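You operate a simulated robot arm through the tools that you are given. There is no shell and no other tool. Be economical: measure what you need, move in short steps, check, and stop when the job is done.

The job below is to be done with a simulated robot arm. You get a single attempt, and the scene is never put back.

Task
Fold the napkin, lay it on the plate, add the spoon and the glass.
Fine: the spoon goes on the yellow mat, the glass on the orange mat.
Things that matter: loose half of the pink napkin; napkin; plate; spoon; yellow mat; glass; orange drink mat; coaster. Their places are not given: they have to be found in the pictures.

The check looks at the end state, three seconds after you hand in, the way a careful person would. Anything else that was tipped, shoved, dropped, spilled or broken makes it a failure. Flat cloth is picked up by pressing the open fingertips on it (5 to 10 N) and closing them slowly along it; thin cloth reads only 2 to 8 mm in the jaws.

Robot
A 6-joint arm with a two-finger parallel gripper, fixed in place. Base frame: the origin is at the foot of the arm, x ahead of it, y to its left, z up; the work surface is at about z = 0.75. Units: m, degrees, N and s.
With the tool pointing down near the work surface it reaches from about 0.34 to 0.82 m from the base axis. Its first joint turns from -166.0 to 166.0 degrees. Payload 3.91 kg.
The tool frame sits at the grasp point between the pads (the TCP): z along the fingers, y along the line on which they close. The tips reach 0.03 m beyond it. The gripper opens to 0.11 m. The fingers are 0.02 m wide and 0.01 m thick; the gripper's body (0.048 by 0.112 m) begins 0.055 m behind the TCP.
Orientation is told as [roll, pitch, yaw] about the base's x, y, z axes, in that order, counted from this pose: with the fingers straight down and closing along the base's y, the tool's x points along the base's -x, its y along +y and its z along -z.

Tools
- The arm moves only by the tool jog_arm. Its argument "steps" is a list of rows, each an object of numbers (a shift or turn left out is 0, a gripper value left out holds the last): "tx", "ty", "tz": the shift along the tool's x, y, z in m; "rx", "ry", "rz": the turn, a rotation vector about the tool's x, y, z in degrees. In form: [{"tx": .., "ty": .., "tz": .., "rx": .., "ry": .., "rz": ..}, ...]. A call has 1 to 10 rows; each row shifts and turns the commanded pose from where the row before left it, along the tool's axes as they then stand. "jaw" is the finger opening in m, from 0 to 0.11, set as the call begins (left out, the last holds). Each row takes 0.2 s and may step no farther than 0.05 m and 8.6 degrees from the row before; otherwise, or with a gripper value out of range, the whole call is refused. A pose out of reach is approached as far as the arm can. The call stops where the force on the tool passes 90 N (or 10 N more than at its start, if that is more) or the arm is blocked; 0.2 s more then pass. Each finger travels about 0.045 m/s and halts on what it meets, pressing with about 30 N; the grip force reading is that of the motor and also rises with nothing between the fingers. The clock runs only during rows and for 0.2 s after the last one: add rows that do not move to give the fingers time. The reply holds the time, the measured pose of the TCP, the force on the tool along the base axes, the opening and the grip force, in the units named above and with some noise.
- Cameras (640 x 400 px; columns grow to the right, rows downward): "scene" is fixed at [0.221, 0.6538, 1.3259]; the picture's right is [-0.64, -0.77, 0.00], its down [-0.58, 0.48, -0.66] and it looks along [0.51, -0.42, -0.75] (base axes); focal length 214 px, centre (320, 200). "wrist" rides on the gripper at [-0.036, 0, -0.057] in the tool frame; the picture's right is [0.00, -1.00, 0.00], its down [0.97, 0.00, -0.24] and it looks along [0.24, 0.00, 0.97] (tool axes); focal length 218 px, centre (320, 200).
- capture(camera): a new picture of that camera. The clock stands still meanwhile.
- move_column(by): slides the trunk up (or, below 0, down) by that many m; the arm rides with it, the base frame stays. It gives what a move gives, with no picture.
- point_at(camera, pixels): for up to 12 pixels [column, row] of the newest picture of that camera ("zoom" is the newest enlarged one), the place [x, y, z] in the base frame of the surface seen there, good to about 0.002 m. The clock stands still meanwhile.
- inspect(camera, box): a new picture of the part [left, top, right, bottom] of that camera's present view, enlarged. The clock stands still meanwhile.
- hand_in(): hands the job in; it is judged then, once.

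Work in short steps. Measure before you move; look again where a grasp or a placing could have gone wrong, and mend it. You have 80 turns and 38 pictures in all, those below and enlarged ones among them. Open the gripper and draw the arm clear of the work before you hand the job in, unless the task says otherwise; then end with one line.

The tools are called after "Call:" as a command line: name --argument value ..., lists and objects as JSON in quotes. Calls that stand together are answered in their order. jog_arm: Moves the arm, as the interface text tells. Its arguments: {"type":"object","properties":{"steps":{"type":"array","items":{"type":"object","properties":{"tx":{"type":"number"},"ty":{"type":"number"},"tz":{"type":"number"},"rx":{"type":"number"},"ry":{"type":"number"},"rz":{"type":"number"}}}},"jaw":{"type":"number"}},"required":["steps"]} The other tools are called the same way: move_column (by) slides the trunk up or down; capture (camera) takes a picture; point_at (camera, pixels) gives the place of the surface under pixels of a picture; inspect (camera, box) takes an enlarged picture of a part of a camera's view; hand_in () hands the job in.

At the start:

```text
clock: 0.0
ee_pos: [0.3733, 0.2589, 1.1449]
ee_rot: [0.0, 0.0, 0.0]
contact_force: [-0.6, 0.6, -0.3]
width: 0.1098
gripper_force: 0.1
trunk travel left (down, up): [-0.525, 0.085]
```

scene: 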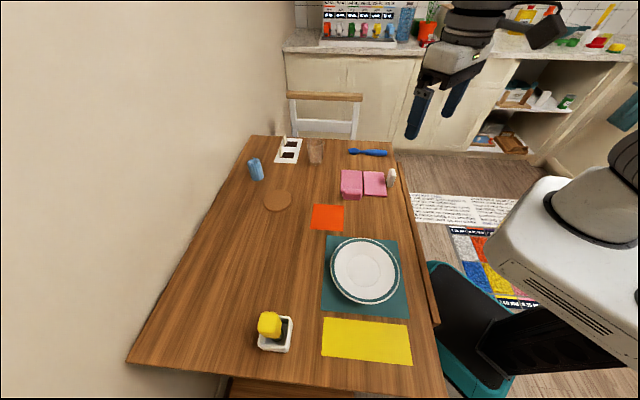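
wrist: 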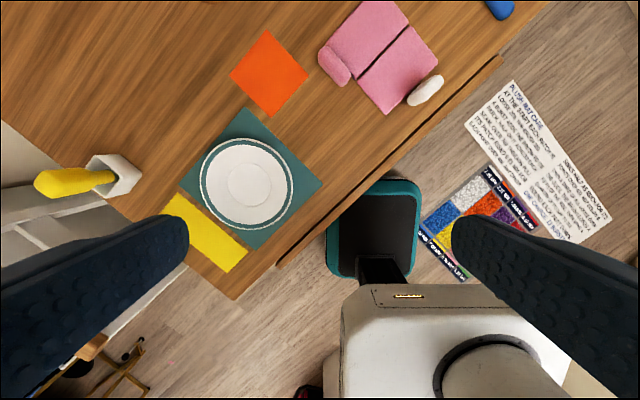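

The scene shows the pink napkin near (362,184), the blue spoon at (368,152), glasses at (256,169) and (316,150), orange mat (327,217), and plate (365,270). I'll enlarge those areas first.

Call:
inspect --camera "scene" --box '[230, 125, 420, 244]'

Call:
inspect --camera "wrist" --box '[220, 0, 520, 188]'

Call:
point_at --camera "scene" --pixels '[[365, 267], [338, 322], [411, 324], [412, 364], [322, 356], [315, 205], [344, 207], [341, 231], [310, 228], [277, 200], [256, 165], [316, 150]]'

```text
3.36 times, centred on (325, 184) of scene
```

zoom: 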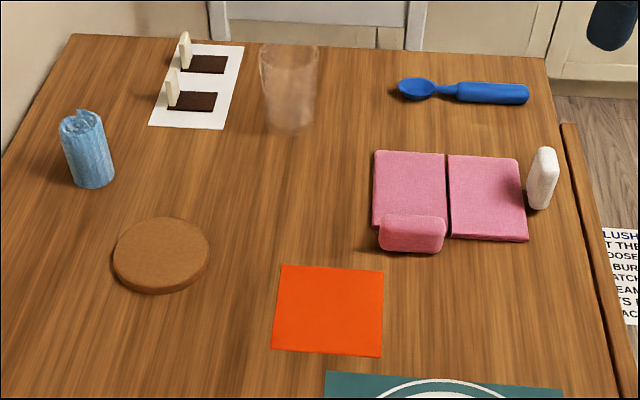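

```text
2.13 times, centred on (370, 94) of wrist
```

zoom: 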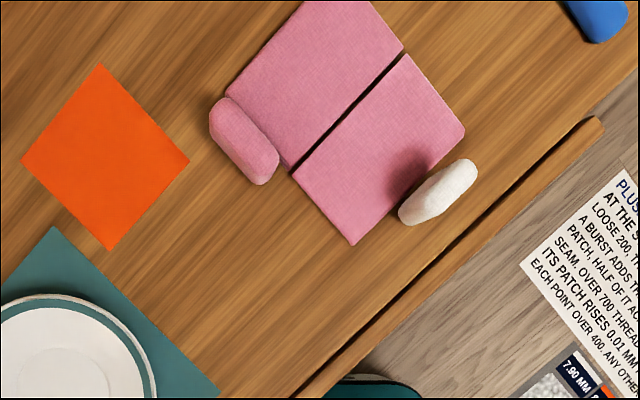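

```text
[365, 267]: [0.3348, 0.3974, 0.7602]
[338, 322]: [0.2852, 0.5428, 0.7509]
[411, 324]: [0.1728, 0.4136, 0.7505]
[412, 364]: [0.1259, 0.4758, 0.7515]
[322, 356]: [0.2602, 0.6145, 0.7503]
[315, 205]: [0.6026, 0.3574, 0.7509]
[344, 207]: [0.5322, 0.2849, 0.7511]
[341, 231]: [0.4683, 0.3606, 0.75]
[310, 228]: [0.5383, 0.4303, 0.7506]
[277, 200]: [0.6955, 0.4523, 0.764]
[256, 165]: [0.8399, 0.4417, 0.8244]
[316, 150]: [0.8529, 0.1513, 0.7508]
```

Next I need heights and positions of the napkin halves, the pink and white lumps, the spoon and the glass base.

Call:
inspect --camera "scene" --box '[296, 136, 406, 205]'

Call:
point_at --camera "scene" --pixels '[[342, 170], [362, 171], [341, 193], [364, 171], [385, 173], [386, 196], [364, 195], [354, 193], [391, 176], [353, 151], [380, 153], [315, 161]]'

```text
5.80 times, centred on (351, 170) of scene
```

zoom: 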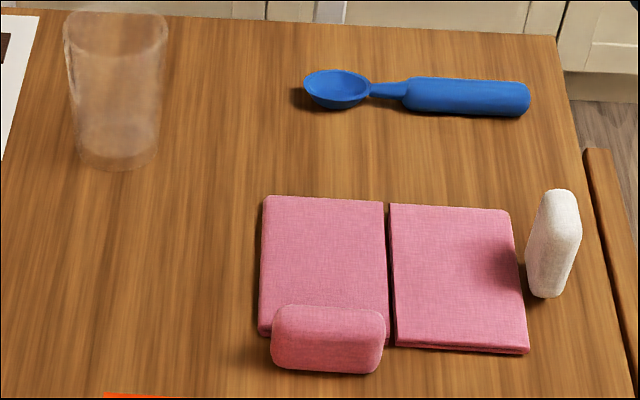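

```text
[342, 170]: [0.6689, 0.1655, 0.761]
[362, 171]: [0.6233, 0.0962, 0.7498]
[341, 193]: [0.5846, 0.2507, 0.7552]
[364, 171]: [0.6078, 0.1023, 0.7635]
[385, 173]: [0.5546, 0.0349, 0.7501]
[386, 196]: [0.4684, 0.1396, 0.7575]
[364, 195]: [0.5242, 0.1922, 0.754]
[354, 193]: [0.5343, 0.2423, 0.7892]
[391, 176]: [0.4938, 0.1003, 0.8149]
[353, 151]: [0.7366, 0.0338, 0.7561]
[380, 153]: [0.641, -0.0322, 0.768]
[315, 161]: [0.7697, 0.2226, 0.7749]
```

The halves are about 11 mm thick with a seam between them. I'll move the wrist camera over the napkin to tell which half is loose.

Call:
jog_arm --steps '[{"tx": -0.032, "ty": -0.016, "tz": 0.024}, {"tx": -0.032, "ty": -0.016, "tz": 0.024}, {"tx": -0.032, "ty": -0.016, "tz": 0.024}, {"tx": -0.032, "ty": -0.016, "tz": 0.024}, {"tx": -0.032, "ty": -0.016, "tz": 0.024}, {"tx": -0.032, "ty": -0.016, "tz": 0.024}, {"tx": -0.02, "ty": -0.012, "tz": 0.01}]'

Call:
capture --camera "wrist"

```text
clock: 1.6
ee_pos: [0.5865, 0.1486, 0.9928]
ee_rot: [0.0, 0.0, 0.0]
contact_force: [1.1, 0.5, -0.1]
width: 0.1101
gripper_force: 0.1
trunk travel left (down, up): [-0.525, 0.085]
```

```text
32 pictures are left
```

wrist: 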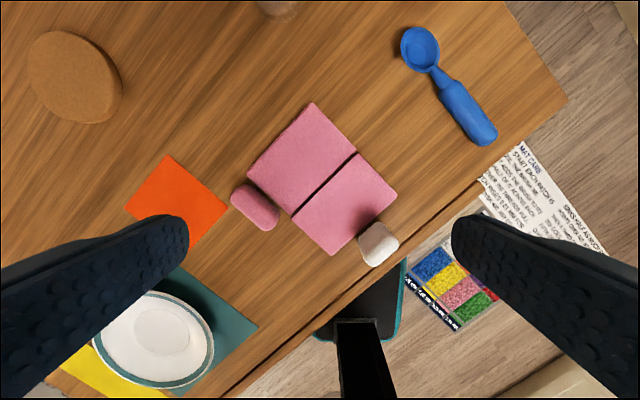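

The napkin is at about (322,180) in the wrist view; I'll zoom in on it and measure its corners.

Call:
inspect --camera "wrist" --box '[218, 92, 418, 272]'

Call:
point_at --camera "wrist" --pixels '[[313, 105], [355, 152], [292, 213], [249, 174], [394, 193], [333, 252], [300, 160], [345, 205], [253, 205], [380, 240], [420, 48], [470, 115]]'

```text
2.22 times, centred on (318, 182) of wrist
```

zoom: 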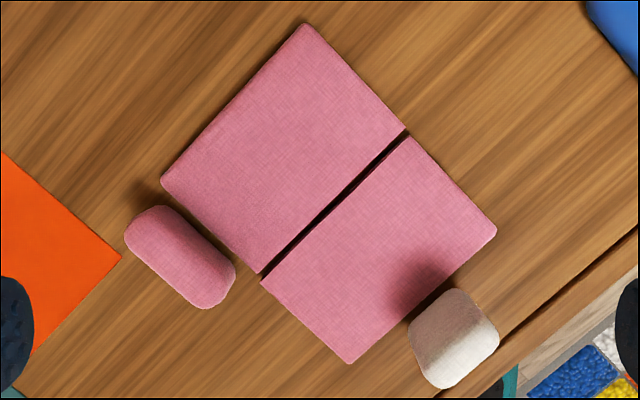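

```text
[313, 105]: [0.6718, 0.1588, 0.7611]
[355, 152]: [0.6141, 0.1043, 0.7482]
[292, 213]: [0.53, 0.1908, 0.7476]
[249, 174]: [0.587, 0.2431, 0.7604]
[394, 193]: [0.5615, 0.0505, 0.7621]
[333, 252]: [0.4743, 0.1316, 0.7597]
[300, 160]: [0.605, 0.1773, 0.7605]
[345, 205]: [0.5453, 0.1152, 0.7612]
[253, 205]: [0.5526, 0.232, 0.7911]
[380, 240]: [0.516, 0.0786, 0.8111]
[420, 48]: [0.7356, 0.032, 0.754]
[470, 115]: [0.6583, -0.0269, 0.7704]
```

Both halves read ~0.761 on top, and two lumps (pink (0.55,0.23), white (0.51,0.075)) stand beside them. I'll go lower to look for which half is loose and how it's joined.

Call:
jog_arm --steps '[{"tz": 0.04, "tx": 0.01}, {"tz": 0.04, "tx": 0.01}, {"tz": 0.02}]'

Call:
inspect --camera "wrist" --box '[160, 30, 480, 310]'

```text
clock: 2.4
ee_pos: [0.5659, 0.1501, 0.8897]
ee_rot: [0.0, 0.0, 0.0]
contact_force: [-0.7, -0.6, -0.7]
width: 0.1096
gripper_force: 0.1
trunk travel left (down, up): [-0.525, 0.085]
```

```text
1.43 times, centred on (320, 170) of wrist
```

zoom: 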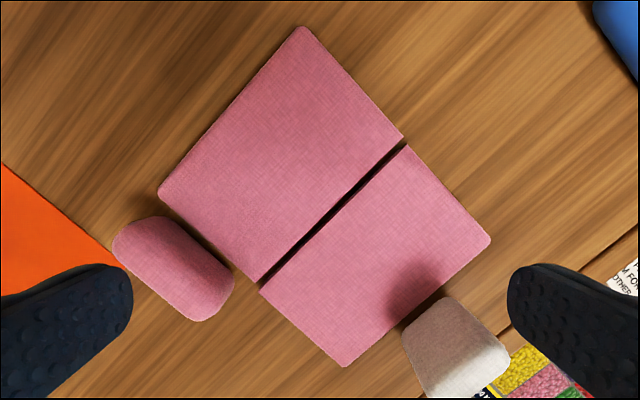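

Both lumps sit exactly at edge midpoints, so they could be grip tabs. I'll measure their shape and any gap to the halves.

Call:
point_at --camera "zoom" --pixels '[[440, 305], [495, 345], [455, 345], [415, 345], [435, 380], [130, 245], [160, 225], [175, 265], [225, 275], [195, 310], [300, 35], [400, 320]]'

Call:
inspect --camera "scene" --box '[334, 160, 404, 204]'

```text
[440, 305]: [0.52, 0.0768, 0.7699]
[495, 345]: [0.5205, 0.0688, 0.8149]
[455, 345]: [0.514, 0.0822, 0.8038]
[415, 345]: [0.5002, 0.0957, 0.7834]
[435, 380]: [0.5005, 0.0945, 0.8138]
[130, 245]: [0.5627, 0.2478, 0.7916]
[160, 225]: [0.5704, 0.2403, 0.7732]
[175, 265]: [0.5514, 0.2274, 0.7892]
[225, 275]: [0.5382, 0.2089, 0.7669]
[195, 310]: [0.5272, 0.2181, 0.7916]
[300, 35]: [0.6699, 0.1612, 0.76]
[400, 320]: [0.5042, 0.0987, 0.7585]
```

```text
9.09 times, centred on (369, 182) of scene
```

zoom: 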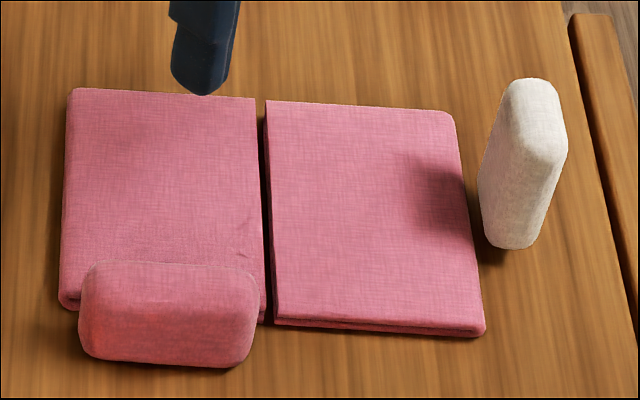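

Both lumps are centred on their edges with the same 8–9 mm offset and cloth texture. So they look like grip tabs: white on the right (loose) half and pink on the base half. I'll turn the gripper to close along the seam direction and hover over the white tab.

Call:
jog_arm --steps '[{"rz": -7.8}, {"rz": -7.8}, {"rz": -7.8}, {"rz": -7.8}, {"rz": -7.8}, {"rz": -7.7}, {"tx": 0.045, "ty": -0.003}, {"tx": 0.045, "ty": -0.003}]'

Call:
capture --camera "wrist"

```text
clock: 4.2
ee_pos: [0.5089, 0.0798, 0.8916]
ee_rot: [0.0, -0.1, 46.7]
contact_force: [-0.8, 0.1, -0.8]
width: 0.1101
gripper_force: 0.1
trunk travel left (down, up): [-0.525, 0.085]
```

```text
28 pictures are left
```

wrist: 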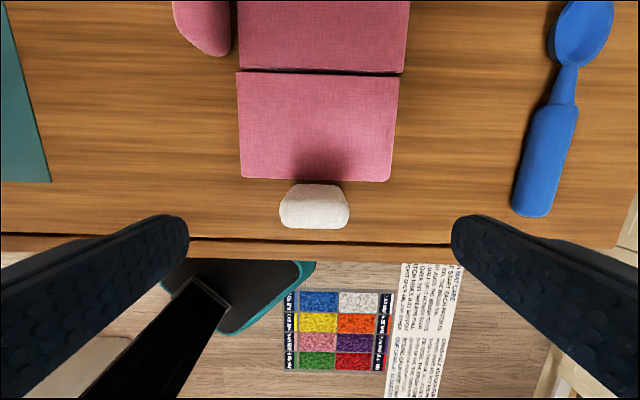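

The white tab is centred at about (314,206), ahead of the finger centre line; I'll measure its top extent.

Call:
point_at --camera "wrist" --pixels '[[314, 200], [314, 225], [281, 210], [348, 210], [314, 187], [240, 178], [388, 180], [314, 237], [540, 170], [560, 85]]'

```text
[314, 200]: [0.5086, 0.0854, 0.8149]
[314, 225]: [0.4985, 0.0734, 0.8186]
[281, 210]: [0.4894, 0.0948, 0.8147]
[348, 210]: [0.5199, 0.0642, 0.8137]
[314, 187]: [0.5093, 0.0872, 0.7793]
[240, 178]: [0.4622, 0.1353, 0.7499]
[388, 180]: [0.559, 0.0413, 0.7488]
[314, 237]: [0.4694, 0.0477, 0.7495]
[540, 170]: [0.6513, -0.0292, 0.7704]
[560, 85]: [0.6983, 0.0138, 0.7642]
```

Tab centre is (0.504,0.080), 43 mm wide, top at 0.818. I'll descend to z≈0.797 with the fingers straddling it, then close to lightly grip.

Call:
jog_arm --steps '[{"tx": 0.003, "ty": 0.0034, "tz": 0.035}, {"tz": 0.035}, {"tz": 0.024}]'

Call:
jog_arm --jaw 0.03 --steps '[{}, {}, {}, {}, {}]'

```text
clock: 5.0
ee_pos: [0.5038, 0.0806, 0.7965]
ee_rot: [0.0, 0.0, 46.7]
contact_force: [-0.6, -0.4, -0.2]
width: 0.1101
gripper_force: 0.0
trunk travel left (down, up): [-0.525, 0.085]
```

```text
clock: 6.2
ee_pos: [0.5047, 0.0798, 0.7978]
ee_rot: [0.0, 0.0, 46.6]
contact_force: [1.0, 0.6, -0.2]
width: 0.0456
gripper_force: 30.1
trunk travel left (down, up): [-0.525, 0.085]
```

The tab is held at 46 mm wide. I'll lift a little along the start of the fold arc, then look to see whether the half comes with it.

Call:
jog_arm --steps '[{"tx": -0.003, "tz": -0.006}, {"tx": -0.004, "tz": -0.007}, {"tx": -0.004, "tz": -0.007}, {}]'

Call:
inspect --camera "scene" --box '[324, 140, 424, 204]'

```text
clock: 7.2
ee_pos: [0.5113, 0.0885, 0.8171]
ee_rot: [0.0, 0.1, 46.7]
contact_force: [0.5, -0.4, -0.7]
width: 0.0452
gripper_force: 30.1
trunk travel left (down, up): [-0.525, 0.085]
```

```text
6.25 times, centred on (374, 172) of scene
```

zoom: 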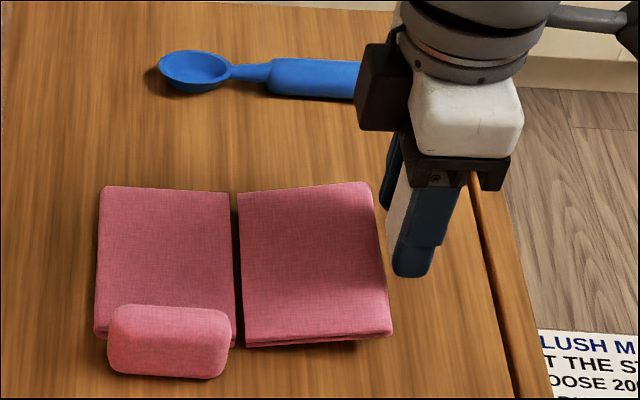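

The right half's outer edge rises with the tab, so the tab belongs to the loose half. I'll continue along the arc about the seam (radius ≈0.105 m).

Call:
jog_arm --steps '[{"tx": -0.0071, "tz": -0.0125}, {"tx": -0.0101, "tz": -0.0105}, {"tx": -0.0116, "tz": -0.009}, {"tx": -0.0127, "tz": -0.0074}, {}]'

Call:
inspect --camera "scene" --box '[324, 140, 424, 204]'

```text
clock: 8.4
ee_pos: [0.5391, 0.1187, 0.8565]
ee_rot: [0.0, 0.0, 46.7]
contact_force: [0.5, 0.3, 0.0]
width: 0.0454
gripper_force: 30.4
trunk travel left (down, up): [-0.525, 0.085]
```

```text
6.25 times, centred on (374, 172) of scene
```

zoom: 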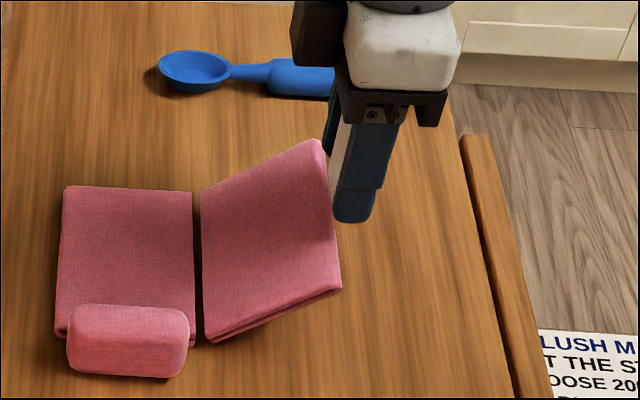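

The half is at roughly 45° but the napkin slid ~1.5 cm, since the pinch resists turning. I'll continue the arc while tilting the gripper with the fold.

Call:
jog_arm --steps '[{"tx": -0.0105, "tz": -0.009, "ry": 8}, {"tx": -0.0104, "tz": -0.0095, "ry": 8}, {"tx": -0.0104, "tz": -0.0097, "ry": 8}, {"tx": -0.0106, "tz": -0.0096, "ry": 8}, {}]'

Call:
inspect --camera "scene" --box '[314, 130, 424, 200]'

```text
clock: 9.6
ee_pos: [0.5746, 0.1546, 0.8843]
ee_rot: [0.0, 32.1, 46.6]
contact_force: [-0.5, 0.1, 1.2]
width: 0.0453
gripper_force: 29.6
trunk travel left (down, up): [-0.525, 0.085]
```

```text
5.71 times, centred on (369, 165) of scene
```

zoom: 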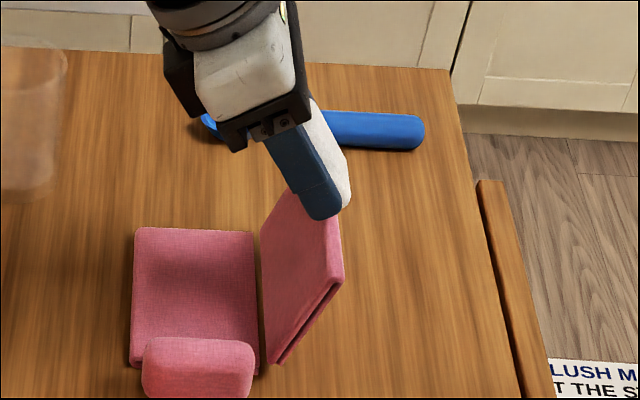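

The half is at about 70°, with the hinge now near (0.582,0.157). I'll carry on over the top of the arc past vertical.

Call:
jog_arm --steps '[{"tx": -0.0151, "tz": -0.0083}, {"tx": -0.0156, "tz": -0.0067}, {"tx": -0.0165, "tz": -0.0044}, {"tx": -0.0169, "tz": -0.0021}, {}]'

Call:
inspect --camera "scene" --box '[314, 130, 424, 200]'

```text
clock: 10.8
ee_pos: [0.6181, 0.202, 0.8686]
ee_rot: [0.0, 32.0, 46.7]
contact_force: [-0.3, 1.0, 2.6]
width: 0.0451
gripper_force: 29.9
trunk travel left (down, up): [-0.525, 0.085]
```

```text
5.71 times, centred on (369, 165) of scene
```

zoom: 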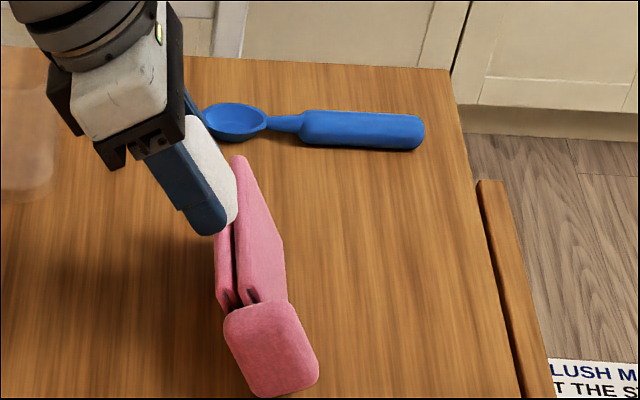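

The whole napkin appears to have closed like a book and swung up, hanging from the white tab, with the pink tab moving along with its half. I'll lift it clear and look closely.

Call:
jog_arm --steps '[{"tx": 0.0132, "tz": -0.0212}, {"tx": 0.0132, "tz": -0.0212}, {"tx": 0.0132, "tz": -0.0212}, {}, {}, {}]'

Call:
inspect --camera "scene" --box '[304, 120, 404, 184]'

Call:
capture --camera "wrist"

```text
clock: 12.2
ee_pos: [0.6189, 0.2017, 0.9446]
ee_rot: [-0.1, 32.0, 46.7]
contact_force: [-1.1, 0.1, 0.1]
width: 0.0453
gripper_force: 29.9
trunk travel left (down, up): [-0.525, 0.085]
```

```text
6.25 times, centred on (354, 152) of scene
```

zoom: 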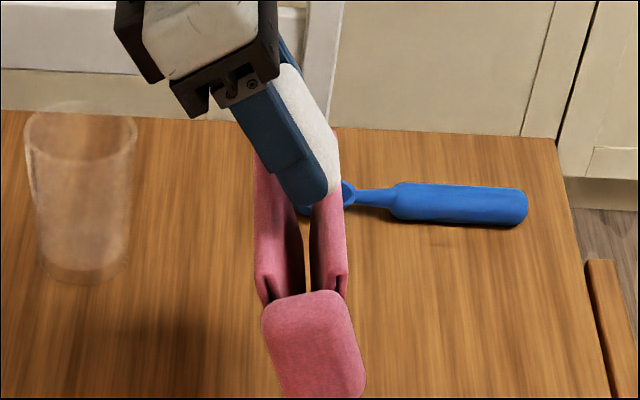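

```text
22 pictures are left
```

wrist: 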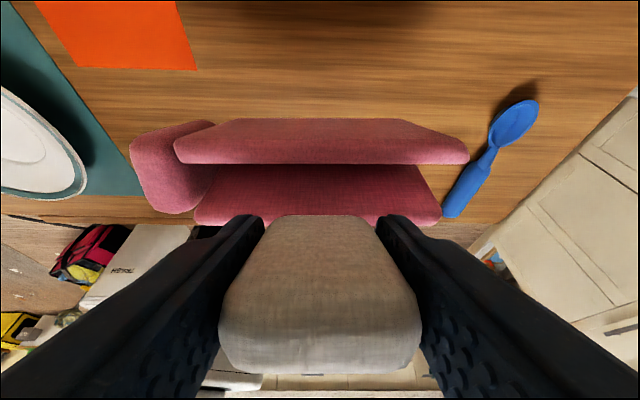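

The napkin hangs as a nearly closed book from the white tab. I'll measure where each half is before laying it down.

Call:
point_at --camera "wrist" --pixels '[[320, 122], [320, 158], [320, 175], [320, 205], [178, 150], [465, 155], [205, 215], [150, 200], [320, 230], [320, 350]]'

Call:
point_at --camera "scene" --pixels '[[346, 163], [348, 151], [358, 160], [352, 182]]'

```text
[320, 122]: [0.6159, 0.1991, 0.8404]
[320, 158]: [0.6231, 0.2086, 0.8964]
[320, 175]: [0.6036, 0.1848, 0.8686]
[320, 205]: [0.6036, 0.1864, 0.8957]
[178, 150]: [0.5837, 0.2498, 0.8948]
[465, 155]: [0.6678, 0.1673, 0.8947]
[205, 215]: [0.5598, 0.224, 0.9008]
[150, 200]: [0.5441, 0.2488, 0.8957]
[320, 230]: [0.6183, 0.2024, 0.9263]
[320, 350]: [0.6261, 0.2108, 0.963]
```

```text
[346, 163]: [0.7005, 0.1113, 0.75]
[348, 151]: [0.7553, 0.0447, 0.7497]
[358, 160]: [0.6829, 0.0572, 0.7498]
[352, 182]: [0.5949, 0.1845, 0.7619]
```

The book is about 11° from closed, tops at z≈0.897, hinge bottom ≈0.815. I'll shift it back along +n (away from the glass) and lower it until the hinge nearly touches.

Call:
jog_arm --steps '[{"tx": 0.0109, "tz": 0.0392}, {"tx": 0.0109, "tz": 0.0392}, {"tx": -0.0053, "tz": 0.0085}, {}]'

Call:
inspect --camera "scene" --box '[314, 130, 424, 200]'

```text
clock: 13.2
ee_pos: [0.5762, 0.1589, 0.8773]
ee_rot: [-0.1, 32.0, 46.7]
contact_force: [0.6, 0.1, 0.0]
width: 0.0452
gripper_force: 29.7
trunk travel left (down, up): [-0.525, 0.085]
```

```text
5.71 times, centred on (369, 165) of scene
```

zoom: 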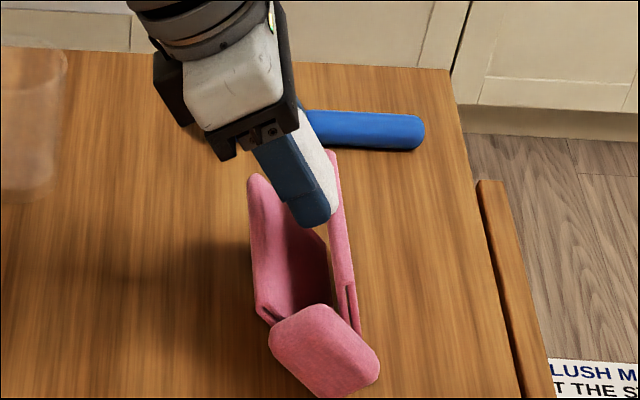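

The left half is opening toward the table as the hinge lands. I'll swing the tab over toward −n and downward.

Call:
jog_arm --steps '[{"tx": -0.012, "tz": -0.0013}, {"tx": -0.012, "tz": -0.0013}, {"tx": -0.0127, "tz": -0.0013}, {"tx": -0.0127, "tz": -0.0013}, {"tx": -0.0127, "tz": 0.0013}, {"tx": -0.0127, "tz": 0.0013}, {}]'

Call:
inspect --camera "scene" --box '[304, 130, 414, 200]'

```text
clock: 14.8
ee_pos: [0.6209, 0.2054, 0.8419]
ee_rot: [0.0, 32.1, 46.7]
contact_force: [0.0, 0.5, 0.0]
width: 0.0453
gripper_force: 30.1
trunk travel left (down, up): [-0.525, 0.085]
```

```text
5.71 times, centred on (359, 165) of scene
```

zoom: 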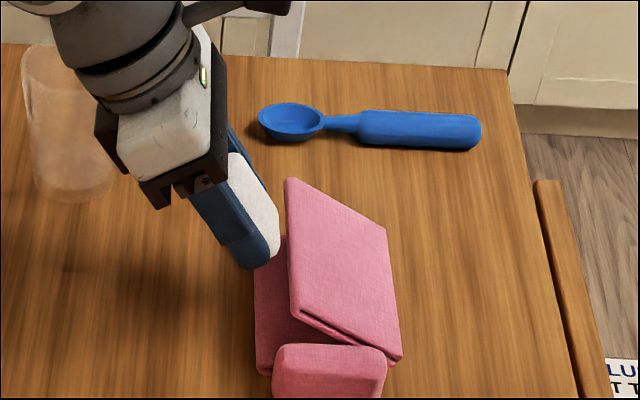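

The base half is flat and the loose half is at ~130°. I'll continue down the arc.

Call:
jog_arm --steps '[{"tx": -0.0122, "tz": 0.004}, {"tx": -0.0122, "tz": 0.004}, {"tx": -0.0115, "tz": 0.0055}, {"tx": -0.0115, "tz": 0.0055}, {}]'

Call:
inspect --camera "scene" --box '[304, 130, 414, 200]'

```text
clock: 16.0
ee_pos: [0.6438, 0.2264, 0.7984]
ee_rot: [-0.1, 32.0, 46.7]
contact_force: [-0.9, -0.4, -0.8]
width: 0.045
gripper_force: 29.8
trunk travel left (down, up): [-0.525, 0.085]
```

```text
5.71 times, centred on (359, 165) of scene
```

zoom: 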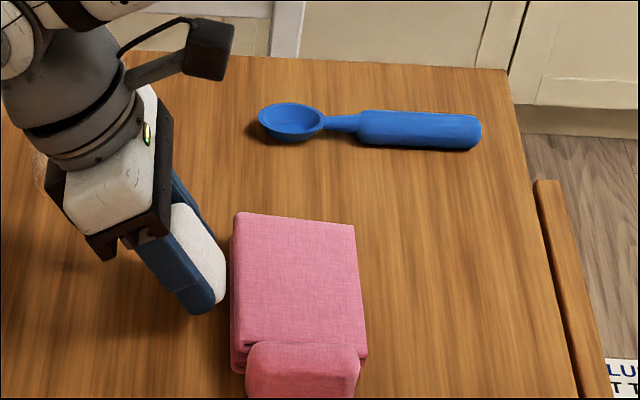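

The loose half is almost flat on the base. I'll lower another ~1 cm, then open slightly to release.

Call:
jog_arm --steps '[{"tx": -0.0053, "tz": 0.0085}, {}]'

Call:
jog_arm --jaw 0.075 --steps '[{}, {}, {}]'

Call:
inspect --camera "scene" --box '[284, 130, 394, 200]'

```text
clock: 16.6
ee_pos: [0.6428, 0.227, 0.79]
ee_rot: [-0.1, 32.0, 46.6]
contact_force: [-0.3, 0.3, 0.4]
width: 0.045
gripper_force: 29.7
trunk travel left (down, up): [-0.525, 0.085]
```

```text
clock: 17.4
ee_pos: [0.6435, 0.227, 0.7898]
ee_rot: [0.0, 32.1, 46.6]
contact_force: [0.7, -0.3, 0.1]
width: 0.0748
gripper_force: 0.1
trunk travel left (down, up): [-0.525, 0.085]
```

```text
5.71 times, centred on (339, 165) of scene
```

zoom: 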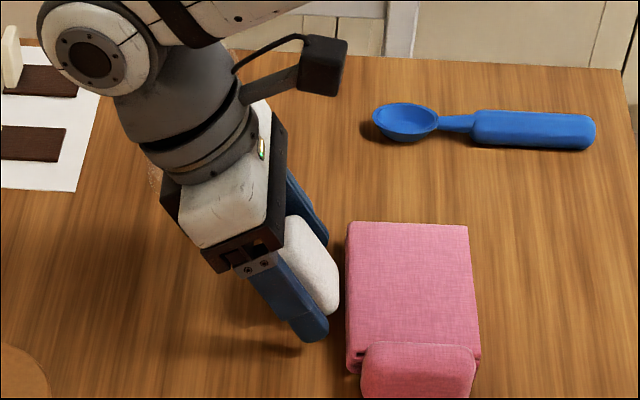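

The napkin is folded flat with the white tab standing beside it. I'll retreat straight up, level the gripper, and look.

Call:
jog_arm --steps '[{"tx": 0.0186, "tz": -0.0297}, {"tx": 0.0186, "tz": -0.0297}, {"tx": 0.0186, "tz": -0.0297}, {"tx": 0.0186, "tz": -0.0297}, {"ry": -8}, {"ry": -8}, {"ry": -8}, {"ry": -8}, {"tx": 0.03}, {"tx": 0.03}]'

Call:
capture --camera "wrist"

```text
clock: 19.6
ee_pos: [0.5999, 0.1829, 0.9327]
ee_rot: [0.0, 0.0, 46.7]
contact_force: [-0.3, -0.5, -0.3]
width: 0.0751
gripper_force: 0.1
trunk travel left (down, up): [-0.525, 0.085]
```

```text
17 pictures are left
```

wrist: 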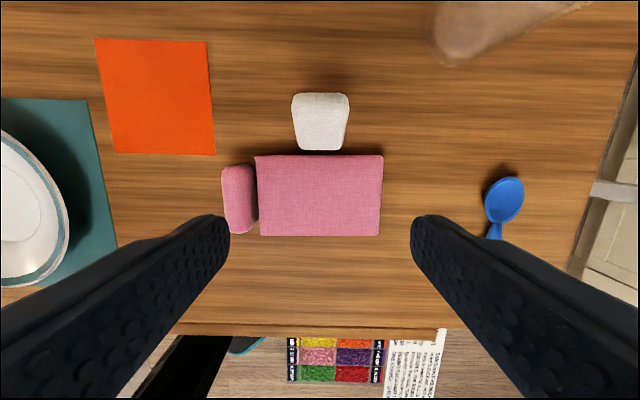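

The fold is clean: napkin at (320,195), pink tab at (238,199), white tab (321,122). I'll measure these and the plate.

Call:
point_at --camera "wrist" --pixels '[[258, 158], [381, 157], [378, 234], [262, 234], [228, 172], [225, 200], [255, 175], [240, 230], [240, 198], [321, 100], [321, 145]]'

Call:
capture --camera "scene"

```text
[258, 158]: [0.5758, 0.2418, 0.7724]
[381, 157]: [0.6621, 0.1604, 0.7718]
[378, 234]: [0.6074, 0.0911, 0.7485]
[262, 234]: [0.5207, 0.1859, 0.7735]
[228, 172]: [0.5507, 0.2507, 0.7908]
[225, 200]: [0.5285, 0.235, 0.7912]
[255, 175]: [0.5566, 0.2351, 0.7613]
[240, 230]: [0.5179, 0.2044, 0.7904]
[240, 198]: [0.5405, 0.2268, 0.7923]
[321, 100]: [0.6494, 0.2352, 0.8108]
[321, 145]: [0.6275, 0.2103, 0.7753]
```

```text
16 pictures are left
```

scene: 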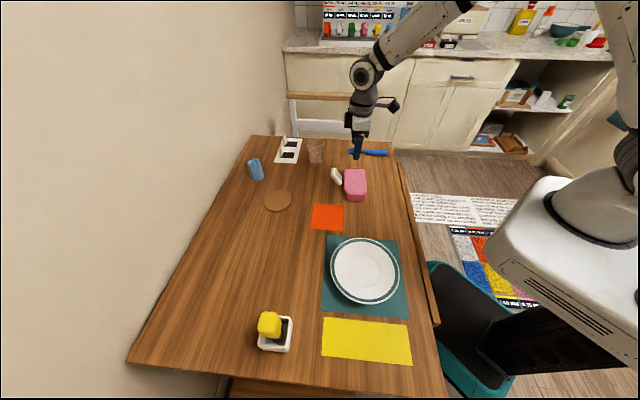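

The scene is undisturbed. The pink tab centre is (0.536,0.226), 56 mm long along n and about 22 mm thick. I'll turn the gripper 90° to close along n and hover over the tab, and measure the plate rim.

Call:
jog_arm --jaw 0.1 --steps '[{"rz": 8.2}, {"rz": 8.2}, {"rz": 8.2}, {"rz": 8.2}, {"rz": 8.2}, {"rz": 8.2}, {"rz": 8.2}, {"rz": 8.2}, {"rz": 8.2}, {"rz": 8.2}]'

Call:
jog_arm --steps '[{"rz": 8}, {"tx": 0.038, "ty": -0.0063}, {"tx": 0.038, "ty": -0.0063}, {"tz": 0.035}, {}]'

Call:
point_at --camera "scene" --pixels '[[333, 270], [398, 271], [366, 239], [366, 302], [366, 265], [345, 262], [385, 262], [366, 285], [326, 236], [397, 240], [409, 317], [321, 309]]'

Call:
capture --camera "wrist"

```text
clock: 21.8
ee_pos: [0.6012, 0.1839, 0.9307]
ee_rot: [0.0, 0.1, -35.4]
contact_force: [0.5, 0.2, 0.3]
width: 0.1002
gripper_force: 0.1
trunk travel left (down, up): [-0.525, 0.085]
```

```text
clock: 23.0
ee_pos: [0.536, 0.2269, 0.8952]
ee_rot: [0.0, 0.0, -43.3]
contact_force: [-0.5, -0.4, 0.1]
width: 0.0999
gripper_force: 0.1
trunk travel left (down, up): [-0.525, 0.085]
```

```text
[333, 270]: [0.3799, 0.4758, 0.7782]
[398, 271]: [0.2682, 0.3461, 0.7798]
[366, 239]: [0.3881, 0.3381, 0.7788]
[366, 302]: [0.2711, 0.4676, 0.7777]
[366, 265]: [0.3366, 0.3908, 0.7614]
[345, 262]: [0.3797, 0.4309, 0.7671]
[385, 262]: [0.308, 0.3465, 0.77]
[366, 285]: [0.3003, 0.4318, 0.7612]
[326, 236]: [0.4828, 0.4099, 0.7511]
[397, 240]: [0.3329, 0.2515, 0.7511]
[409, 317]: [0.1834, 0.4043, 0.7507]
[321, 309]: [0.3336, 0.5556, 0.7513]
```

```text
15 pictures are left
```

wrist: 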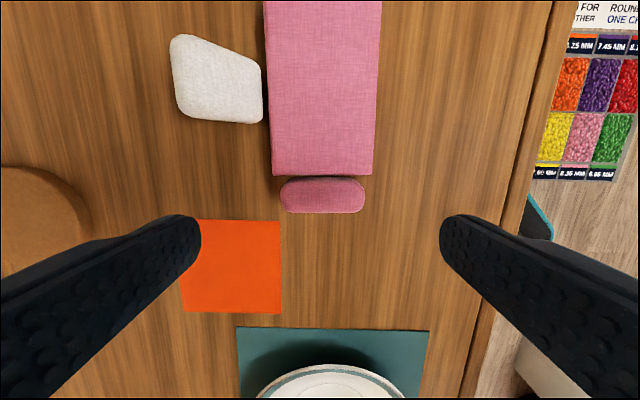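

The plate centre is ≈(0.327,0.407), rim z 0.778, well 0.761. The tab is centred between the fingers, so I'll descend to z≈0.788 and close on it.

Call:
jog_arm --steps '[{"tz": 0.04}, {"tz": 0.04}, {"tz": 0.027}]'

Call:
jog_arm --jaw 0.04 --steps '[{}, {}, {}, {}, {}]'

Call:
jog_arm --steps '[{"tz": -0.015}, {"tz": -0.015}, {"tz": -0.02}, {"tz": -0.025}, {}]'

Call:
inspect --camera "scene" --box '[294, 130, 404, 200]'

```text
clock: 23.8
ee_pos: [0.5376, 0.2243, 0.7881]
ee_rot: [0.0, 0.0, -43.3]
contact_force: [-0.2, 0.6, -0.2]
width: 0.1001
gripper_force: 0.1
trunk travel left (down, up): [-0.525, 0.085]
```

```text
clock: 25.0
ee_pos: [0.5371, 0.2253, 0.789]
ee_rot: [0.0, 0.0, -43.3]
contact_force: [-0.5, 0.7, 0.0]
width: 0.0675
gripper_force: 30.2
trunk travel left (down, up): [-0.525, 0.085]
```

```text
clock: 26.2
ee_pos: [0.5355, 0.2272, 0.8639]
ee_rot: [0.0, 0.1, -43.3]
contact_force: [0.2, 0.3, -0.2]
width: 0.0673
gripper_force: 29.8
trunk travel left (down, up): [-0.525, 0.085]
```

```text
5.71 times, centred on (349, 165) of scene
```

zoom: 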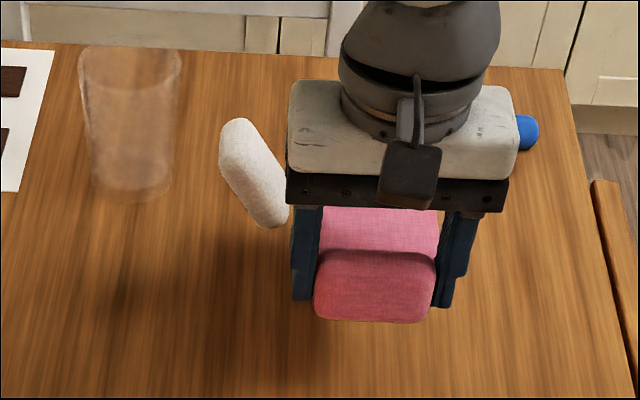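

The folded napkin lifts level. The plate lies almost straight along tool x, so I'll raise slightly and carry it 0.358 m.

Call:
jog_arm --steps '[{"tz": -0.03}, {"tx": 0.025}, {"tx": 0.0417, "ty": -0.0015}, {"tx": 0.0417, "ty": -0.0015}, {"tx": 0.0417, "ty": -0.0015}, {"tx": 0.0417, "ty": -0.0015}, {"tx": 0.0417, "ty": -0.0015}, {"tx": 0.0417, "ty": -0.0015}, {"tx": 0.0417, "ty": -0.0015}, {"tx": 0.0417, "ty": -0.0015}]'

Call:
jog_arm --steps '[{}, {}, {}]'

Call:
capture --camera "wrist"

```text
clock: 28.4
ee_pos: [0.2666, 0.4652, 0.8958]
ee_rot: [0.0, 0.0, -43.4]
contact_force: [0.5, -0.3, -1.7]
width: 0.0675
gripper_force: 29.8
trunk travel left (down, up): [-0.525, 0.085]
```

```text
clock: 29.2
ee_pos: [0.2683, 0.4649, 0.8942]
ee_rot: [0.0, 0.0, -43.3]
contact_force: [-0.1, -0.3, -1.1]
width: 0.0672
gripper_force: 30.1
trunk travel left (down, up): [-0.525, 0.085]
```

```text
13 pictures are left
```

wrist: 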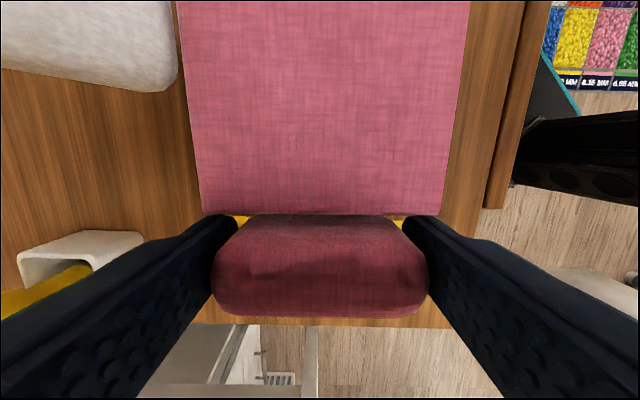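

It's still held. I'll check that the napkin is level and where its centre is relative to the plate.

Call:
point_at --camera "wrist" --pixels '[[320, 20], [320, 200], [190, 20], [460, 20], [205, 210], [440, 208], [320, 270]]'

```text
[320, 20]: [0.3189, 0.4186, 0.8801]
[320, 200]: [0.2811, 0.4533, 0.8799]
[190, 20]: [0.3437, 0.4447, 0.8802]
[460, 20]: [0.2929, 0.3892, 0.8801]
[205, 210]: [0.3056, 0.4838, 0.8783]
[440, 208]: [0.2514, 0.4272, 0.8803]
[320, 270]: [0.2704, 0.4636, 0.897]
```

The napkin is level with its centre at (0.322,0.414). I'll shift 8 mm toward the plate centre and lower to just above the rim, then in small steps.

Call:
jog_arm --steps '[{"tx": -0.008, "tz": 0.02}, {"tz": 0.025}, {"tz": 0.02}, {"tz": 0.01}, {}]'

Call:
jog_arm --steps '[{"tz": 0.004}, {"tz": 0.003}, {}]'

```text
clock: 30.4
ee_pos: [0.2742, 0.4579, 0.8179]
ee_rot: [0.0, 0.0, -43.3]
contact_force: [0.1, 0.4, -0.6]
width: 0.0676
gripper_force: 29.4
trunk travel left (down, up): [-0.525, 0.085]
```

```text
clock: 31.2
ee_pos: [0.2721, 0.4593, 0.8146]
ee_rot: [0.4, 0.1, -43.2]
contact_force: [-10.2, 7.4, 38.9]
width: 0.0677
gripper_force: 30.1
trunk travel left (down, up): [-0.525, 0.085]
```

Contact reached (39 N on the rim). I'll back off 3 mm to relieve it, then look.

Call:
jog_arm --steps '[{"tz": -0.003}, {}]'

Call:
inspect --camera "scene" --box '[300, 210, 440, 300]'

```text
clock: 31.8
ee_pos: [0.274, 0.4589, 0.8152]
ee_rot: [0.1, 0.0, -43.3]
contact_force: [-2.9, 10.0, 17.1]
width: 0.0673
gripper_force: 30.0
trunk travel left (down, up): [-0.525, 0.085]
```

```text
4.44 times, centred on (370, 255) of scene
```

zoom: 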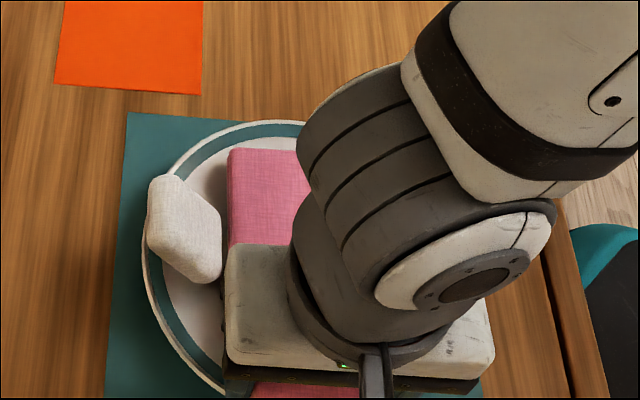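

The napkin lies on the plate, and the white tab is on the plate too. I'll relieve 2 mm more, open and retreat upward.

Call:
jog_arm --steps '[{"tz": -0.002}, {}]'

Call:
jog_arm --jaw 0.095 --steps '[{}, {}, {}]'

Call:
jog_arm --steps '[{"tz": -0.01}, {"tz": -0.03}, {"tz": -0.04}, {"tz": -0.04}, {"tz": -0.03}, {"tx": -0.04}, {"tx": -0.04}]'

Call:
capture --camera "wrist"

```text
clock: 32.4
ee_pos: [0.2738, 0.4563, 0.8152]
ee_rot: [-0.2, -0.2, -43.5]
contact_force: [0.0, -1.2, 2.9]
width: 0.0673
gripper_force: 29.8
trunk travel left (down, up): [-0.525, 0.085]
```

```text
clock: 33.2
ee_pos: [0.2733, 0.4585, 0.8169]
ee_rot: [0.0, 0.0, -43.4]
contact_force: [-0.1, 0.2, 0.2]
width: 0.0952
gripper_force: 0.0
trunk travel left (down, up): [-0.525, 0.085]
```

```text
clock: 34.8
ee_pos: [0.3324, 0.4025, 0.9657]
ee_rot: [0.0, 0.0, -43.3]
contact_force: [0.8, -0.4, 0.0]
width: 0.095
gripper_force: 0.0
trunk travel left (down, up): [-0.525, 0.085]
```

```text
11 pictures are left
```

wrist: 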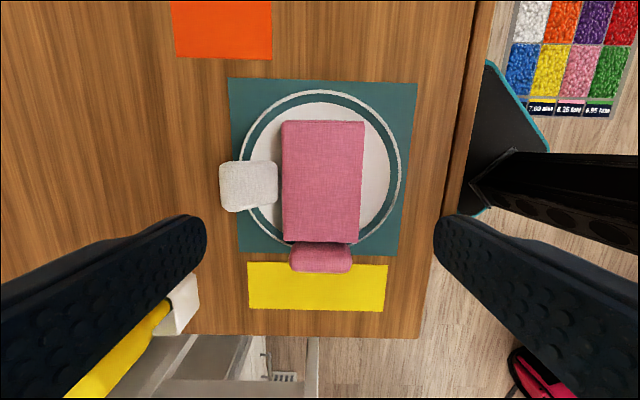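

The napkin is folded, centred on the plate at (322,180) and the plate hasn't moved. Next is the spoon: I'll travel across toward (0.67,−0.01) and turn the gripper perpendicular to its handle.

Call:
jog_arm --steps '[{"tx": -0.0475, "ty": -0.006}, {"tx": -0.0475, "ty": -0.006}, {"tx": -0.0475, "ty": -0.006}, {"tx": -0.0475, "ty": -0.006}, {"tx": -0.0475, "ty": -0.006}, {"tx": -0.0475, "ty": -0.006}, {"tx": -0.0475, "ty": -0.006}, {"tx": -0.0475, "ty": -0.006}, {"tx": -0.0475, "ty": -0.006}, {"tx": -0.0475, "ty": -0.006}]'

Call:
jog_arm --steps '[{"rz": -8}, {"rz": -8}, {"rz": -8}, {"rz": -8}, {"rz": -8}, {"rz": -8}, {"rz": -8}, {"rz": -8}, {"rz": -8}, {"rz": -7.5}]'

Call:
capture --camera "wrist"

```text
clock: 37.0
ee_pos: [0.6386, 0.0326, 0.967]
ee_rot: [0.0, 0.1, -43.2]
contact_force: [-0.2, -0.5, -0.7]
width: 0.0952
gripper_force: 0.1
trunk travel left (down, up): [-0.525, 0.085]
```

```text
clock: 39.2
ee_pos: [0.6372, 0.0355, 0.9663]
ee_rot: [0.0, 0.0, 36.4]
contact_force: [0.2, 0.9, 0.5]
width: 0.095
gripper_force: 0.1
trunk travel left (down, up): [-0.525, 0.085]
```

```text
10 pictures are left
```

wrist: 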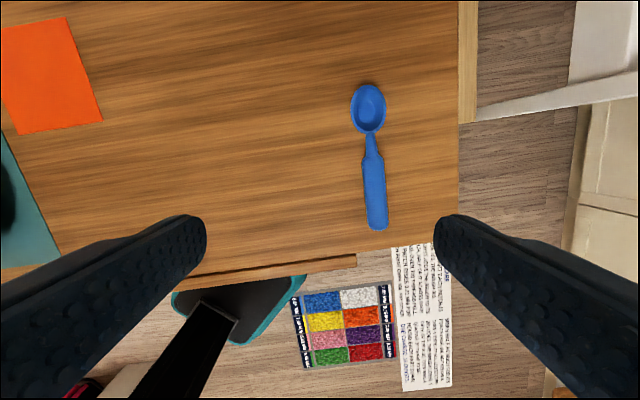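

The spoon spans (368,84) to (378,229), nearly along tool x. I'll measure its ends and handle.

Call:
point_at --camera "wrist" --pixels '[[368, 87], [377, 227], [370, 145], [373, 180], [376, 210], [364, 185], [383, 184], [369, 105]]'

```text
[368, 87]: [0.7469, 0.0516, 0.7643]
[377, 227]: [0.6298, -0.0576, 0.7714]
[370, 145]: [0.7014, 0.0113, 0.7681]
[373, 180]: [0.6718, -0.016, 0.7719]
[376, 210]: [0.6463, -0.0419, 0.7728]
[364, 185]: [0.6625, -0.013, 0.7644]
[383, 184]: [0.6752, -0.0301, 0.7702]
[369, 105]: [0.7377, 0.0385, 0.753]
```

The spoon axis is (−0.72,−0.69), length 0.164 m, handle top 0.772. I'll align yaw to 44°, centre over (0.671,−0.0175) and descend to 0.786.

Call:
jog_arm --jaw 0.07 --steps '[{"rz": -7.6}, {"tx": 0.006, "ty": -0.03}, {"tx": 0.0065, "ty": -0.0316}, {"tz": 0.045}, {"tz": 0.045}, {"tz": 0.04}, {"tz": 0.035}, {"tz": 0.013}, {}]'

Call:
inspect --camera "wrist" --box '[160, 60, 480, 340]'

```text
clock: 41.2
ee_pos: [0.6709, -0.0204, 0.7882]
ee_rot: [0.0, 0.0, 43.7]
contact_force: [0.2, 0.4, -0.2]
width: 0.0698
gripper_force: 0.0
trunk travel left (down, up): [-0.525, 0.085]
```

```text
1.43 times, centred on (320, 200) of wrist
```

zoom: 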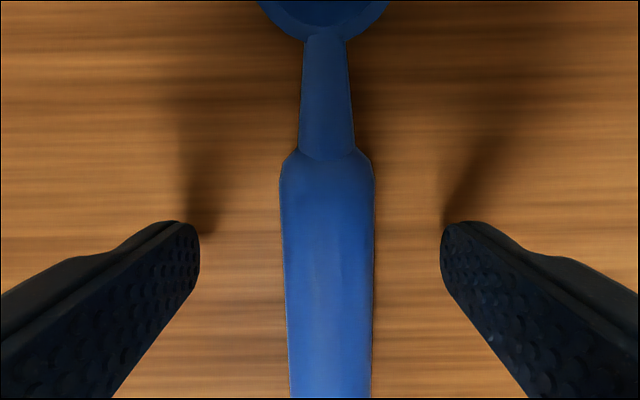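

The handle is centred and aligned between the fingers. I'll close and lift.

Call:
jog_arm --jaw 0.01 --steps '[{}, {}, {}, {}, {}]'

Call:
jog_arm --steps '[{"tz": -0.02}, {"tz": -0.03}, {"tz": -0.04}, {"tz": -0.04}, {}]'

```text
clock: 42.4
ee_pos: [0.6704, -0.0178, 0.7892]
ee_rot: [0.0, 0.0, 43.8]
contact_force: [-0.2, -0.2, 0.2]
width: 0.0247
gripper_force: 30.0
trunk travel left (down, up): [-0.525, 0.085]
```

```text
clock: 43.6
ee_pos: [0.6708, -0.0171, 0.919]
ee_rot: [0.0, 0.0, 43.8]
contact_force: [0.0, -0.4, -0.4]
width: 0.0248
gripper_force: 30.3
trunk travel left (down, up): [-0.525, 0.085]
```

The spoon is held (25 mm). I'll measure the yellow mat corners for placing.

Call:
point_at --camera "scene" --pixels '[[324, 319], [407, 326], [410, 363], [323, 355], [366, 341]]'

```text
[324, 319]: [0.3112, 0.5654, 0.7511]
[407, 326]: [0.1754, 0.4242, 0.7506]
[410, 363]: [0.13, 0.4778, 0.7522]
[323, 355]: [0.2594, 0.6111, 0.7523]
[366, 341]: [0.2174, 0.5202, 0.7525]
```

The mat centre is (0.219,0.520), its long axis parallel to the spoon. I'll carry the spoon about 0.70 m along tool y, to TCP target (0.204,0.504).

Call:
jog_arm --steps '[{"tz": -0.02, "ty": 0.02}, {"ty": 0.045, "tx": -0.0016}, {"ty": 0.0485, "tx": -0.0016}, {"ty": 0.0485, "tx": -0.0016}, {"ty": 0.0485, "tx": -0.0016}, {"ty": 0.0485, "tx": -0.0016}, {"ty": 0.0485, "tx": -0.0016}, {"ty": 0.0485, "tx": -0.0016}, {"ty": 0.0485, "tx": -0.0016}, {"ty": 0.0485, "tx": -0.0016}]'

Call:
jog_arm --steps '[{"ty": 0.0485, "tx": -0.0016}, {"ty": 0.0485, "tx": -0.0016}, {"ty": 0.0485, "tx": -0.0016}, {"ty": 0.0485, "tx": -0.0016}, {"ty": 0.04, "tx": -0.0016}, {"ty": 0.012, "rz": -2.1}, {}, {}]'

Call:
capture --camera "wrist"

```text
clock: 45.8
ee_pos: [0.3671, 0.3192, 0.9389]
ee_rot: [0.0, 0.1, 43.7]
contact_force: [0.4, 0.0, -0.5]
width: 0.0247
gripper_force: 29.6
trunk travel left (down, up): [-0.525, 0.085]
```

```text
clock: 47.6
ee_pos: [0.2031, 0.5001, 0.9382]
ee_rot: [0.0, 0.1, 45.9]
contact_force: [0.2, -0.1, -0.9]
width: 0.0249
gripper_force: 30.3
trunk travel left (down, up): [-0.525, 0.085]
```

```text
8 pictures are left
```

wrist: 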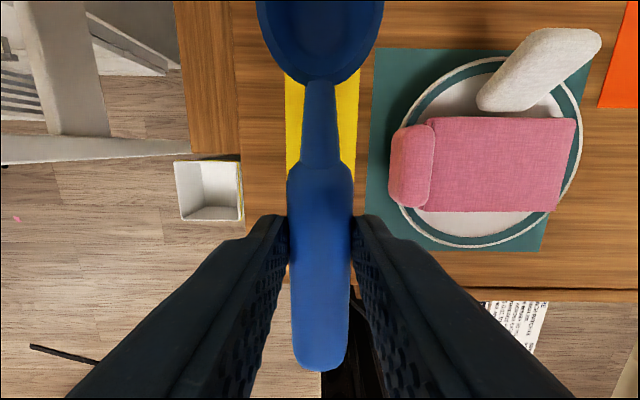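

The spoon is over the mat, but the yellow sponge isn't visible in its holder at (208,190). I'll check the scene camera.

Call:
inspect --camera "scene" --box '[200, 240, 440, 400]'

```text
2.50 times, centred on (320, 320) of scene
```

zoom: 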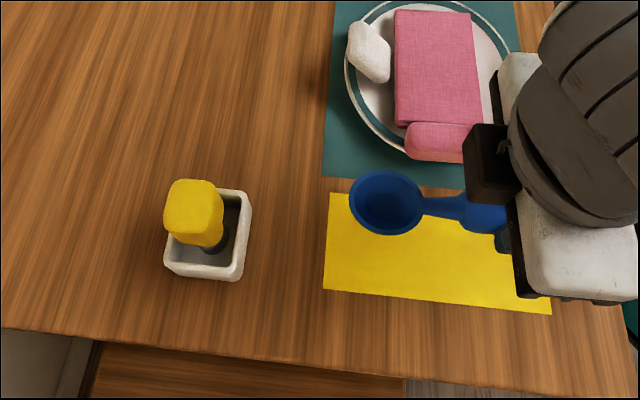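

The sponge is fine (the other object was below the table). I'll lower the spoon onto the mat, target TCP z≈0.791.

Call:
jog_arm --steps '[{"tx": -0.0035, "ty": 0.002, "tz": 0.04}, {"tz": 0.04}, {"tz": 0.04}, {"tz": 0.02}, {"tz": 0.005}, {}]'

Call:
jog_arm --steps '[{"tz": 0.002}, {}]'

```text
clock: 49.0
ee_pos: [0.2034, 0.5053, 0.7925]
ee_rot: [0.0, 0.0, 45.9]
contact_force: [1.0, -0.1, -0.8]
width: 0.0252
gripper_force: 30.0
trunk travel left (down, up): [-0.525, 0.085]
```

```text
clock: 49.6
ee_pos: [0.2045, 0.5052, 0.7913]
ee_rot: [0.1, 0.1, 46.0]
contact_force: [-0.8, 0.1, 0.1]
width: 0.0247
gripper_force: 30.0
trunk travel left (down, up): [-0.525, 0.085]
```

No contact yet at 0.791; I'll ease down another millimetre or two, then release and retreat.

Call:
jog_arm --steps '[{"tz": 0.0012}, {}]'

Call:
jog_arm --jaw 0.055 --steps '[{}, {}, {}]'

Call:
jog_arm --steps '[{"tz": -0.02}, {"tz": -0.04}, {"tz": -0.045}, {"tz": -0.045}, {"tz": -0.045}, {}]'

Call:
capture --camera "wrist"

```text
clock: 50.2
ee_pos: [0.2035, 0.5043, 0.7907]
ee_rot: [0.0, 0.0, 46.0]
contact_force: [-0.1, 0.1, -0.1]
width: 0.0247
gripper_force: 30.0
trunk travel left (down, up): [-0.525, 0.085]
```

```text
clock: 51.0
ee_pos: [0.2041, 0.5047, 0.7888]
ee_rot: [-0.1, 0.0, 45.9]
contact_force: [0.8, -1.1, 0.1]
width: 0.055
gripper_force: 0.0
trunk travel left (down, up): [-0.525, 0.085]
```

```text
clock: 52.4
ee_pos: [0.2031, 0.5027, 0.9861]
ee_rot: [0.0, 0.0, 45.9]
contact_force: [-1.3, 0.0, 0.5]
width: 0.0551
gripper_force: 0.1
trunk travel left (down, up): [-0.525, 0.085]
```

```text
6 pictures are left
```

wrist: 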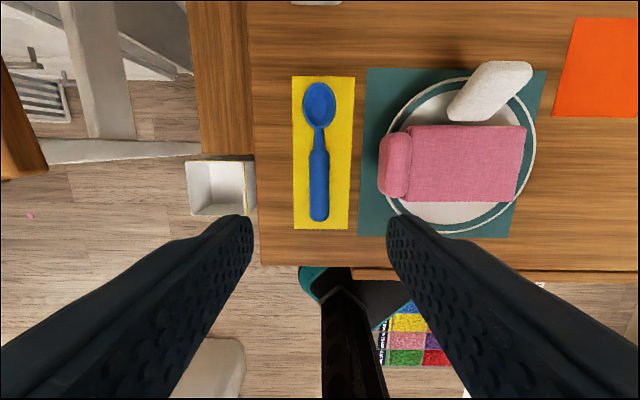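

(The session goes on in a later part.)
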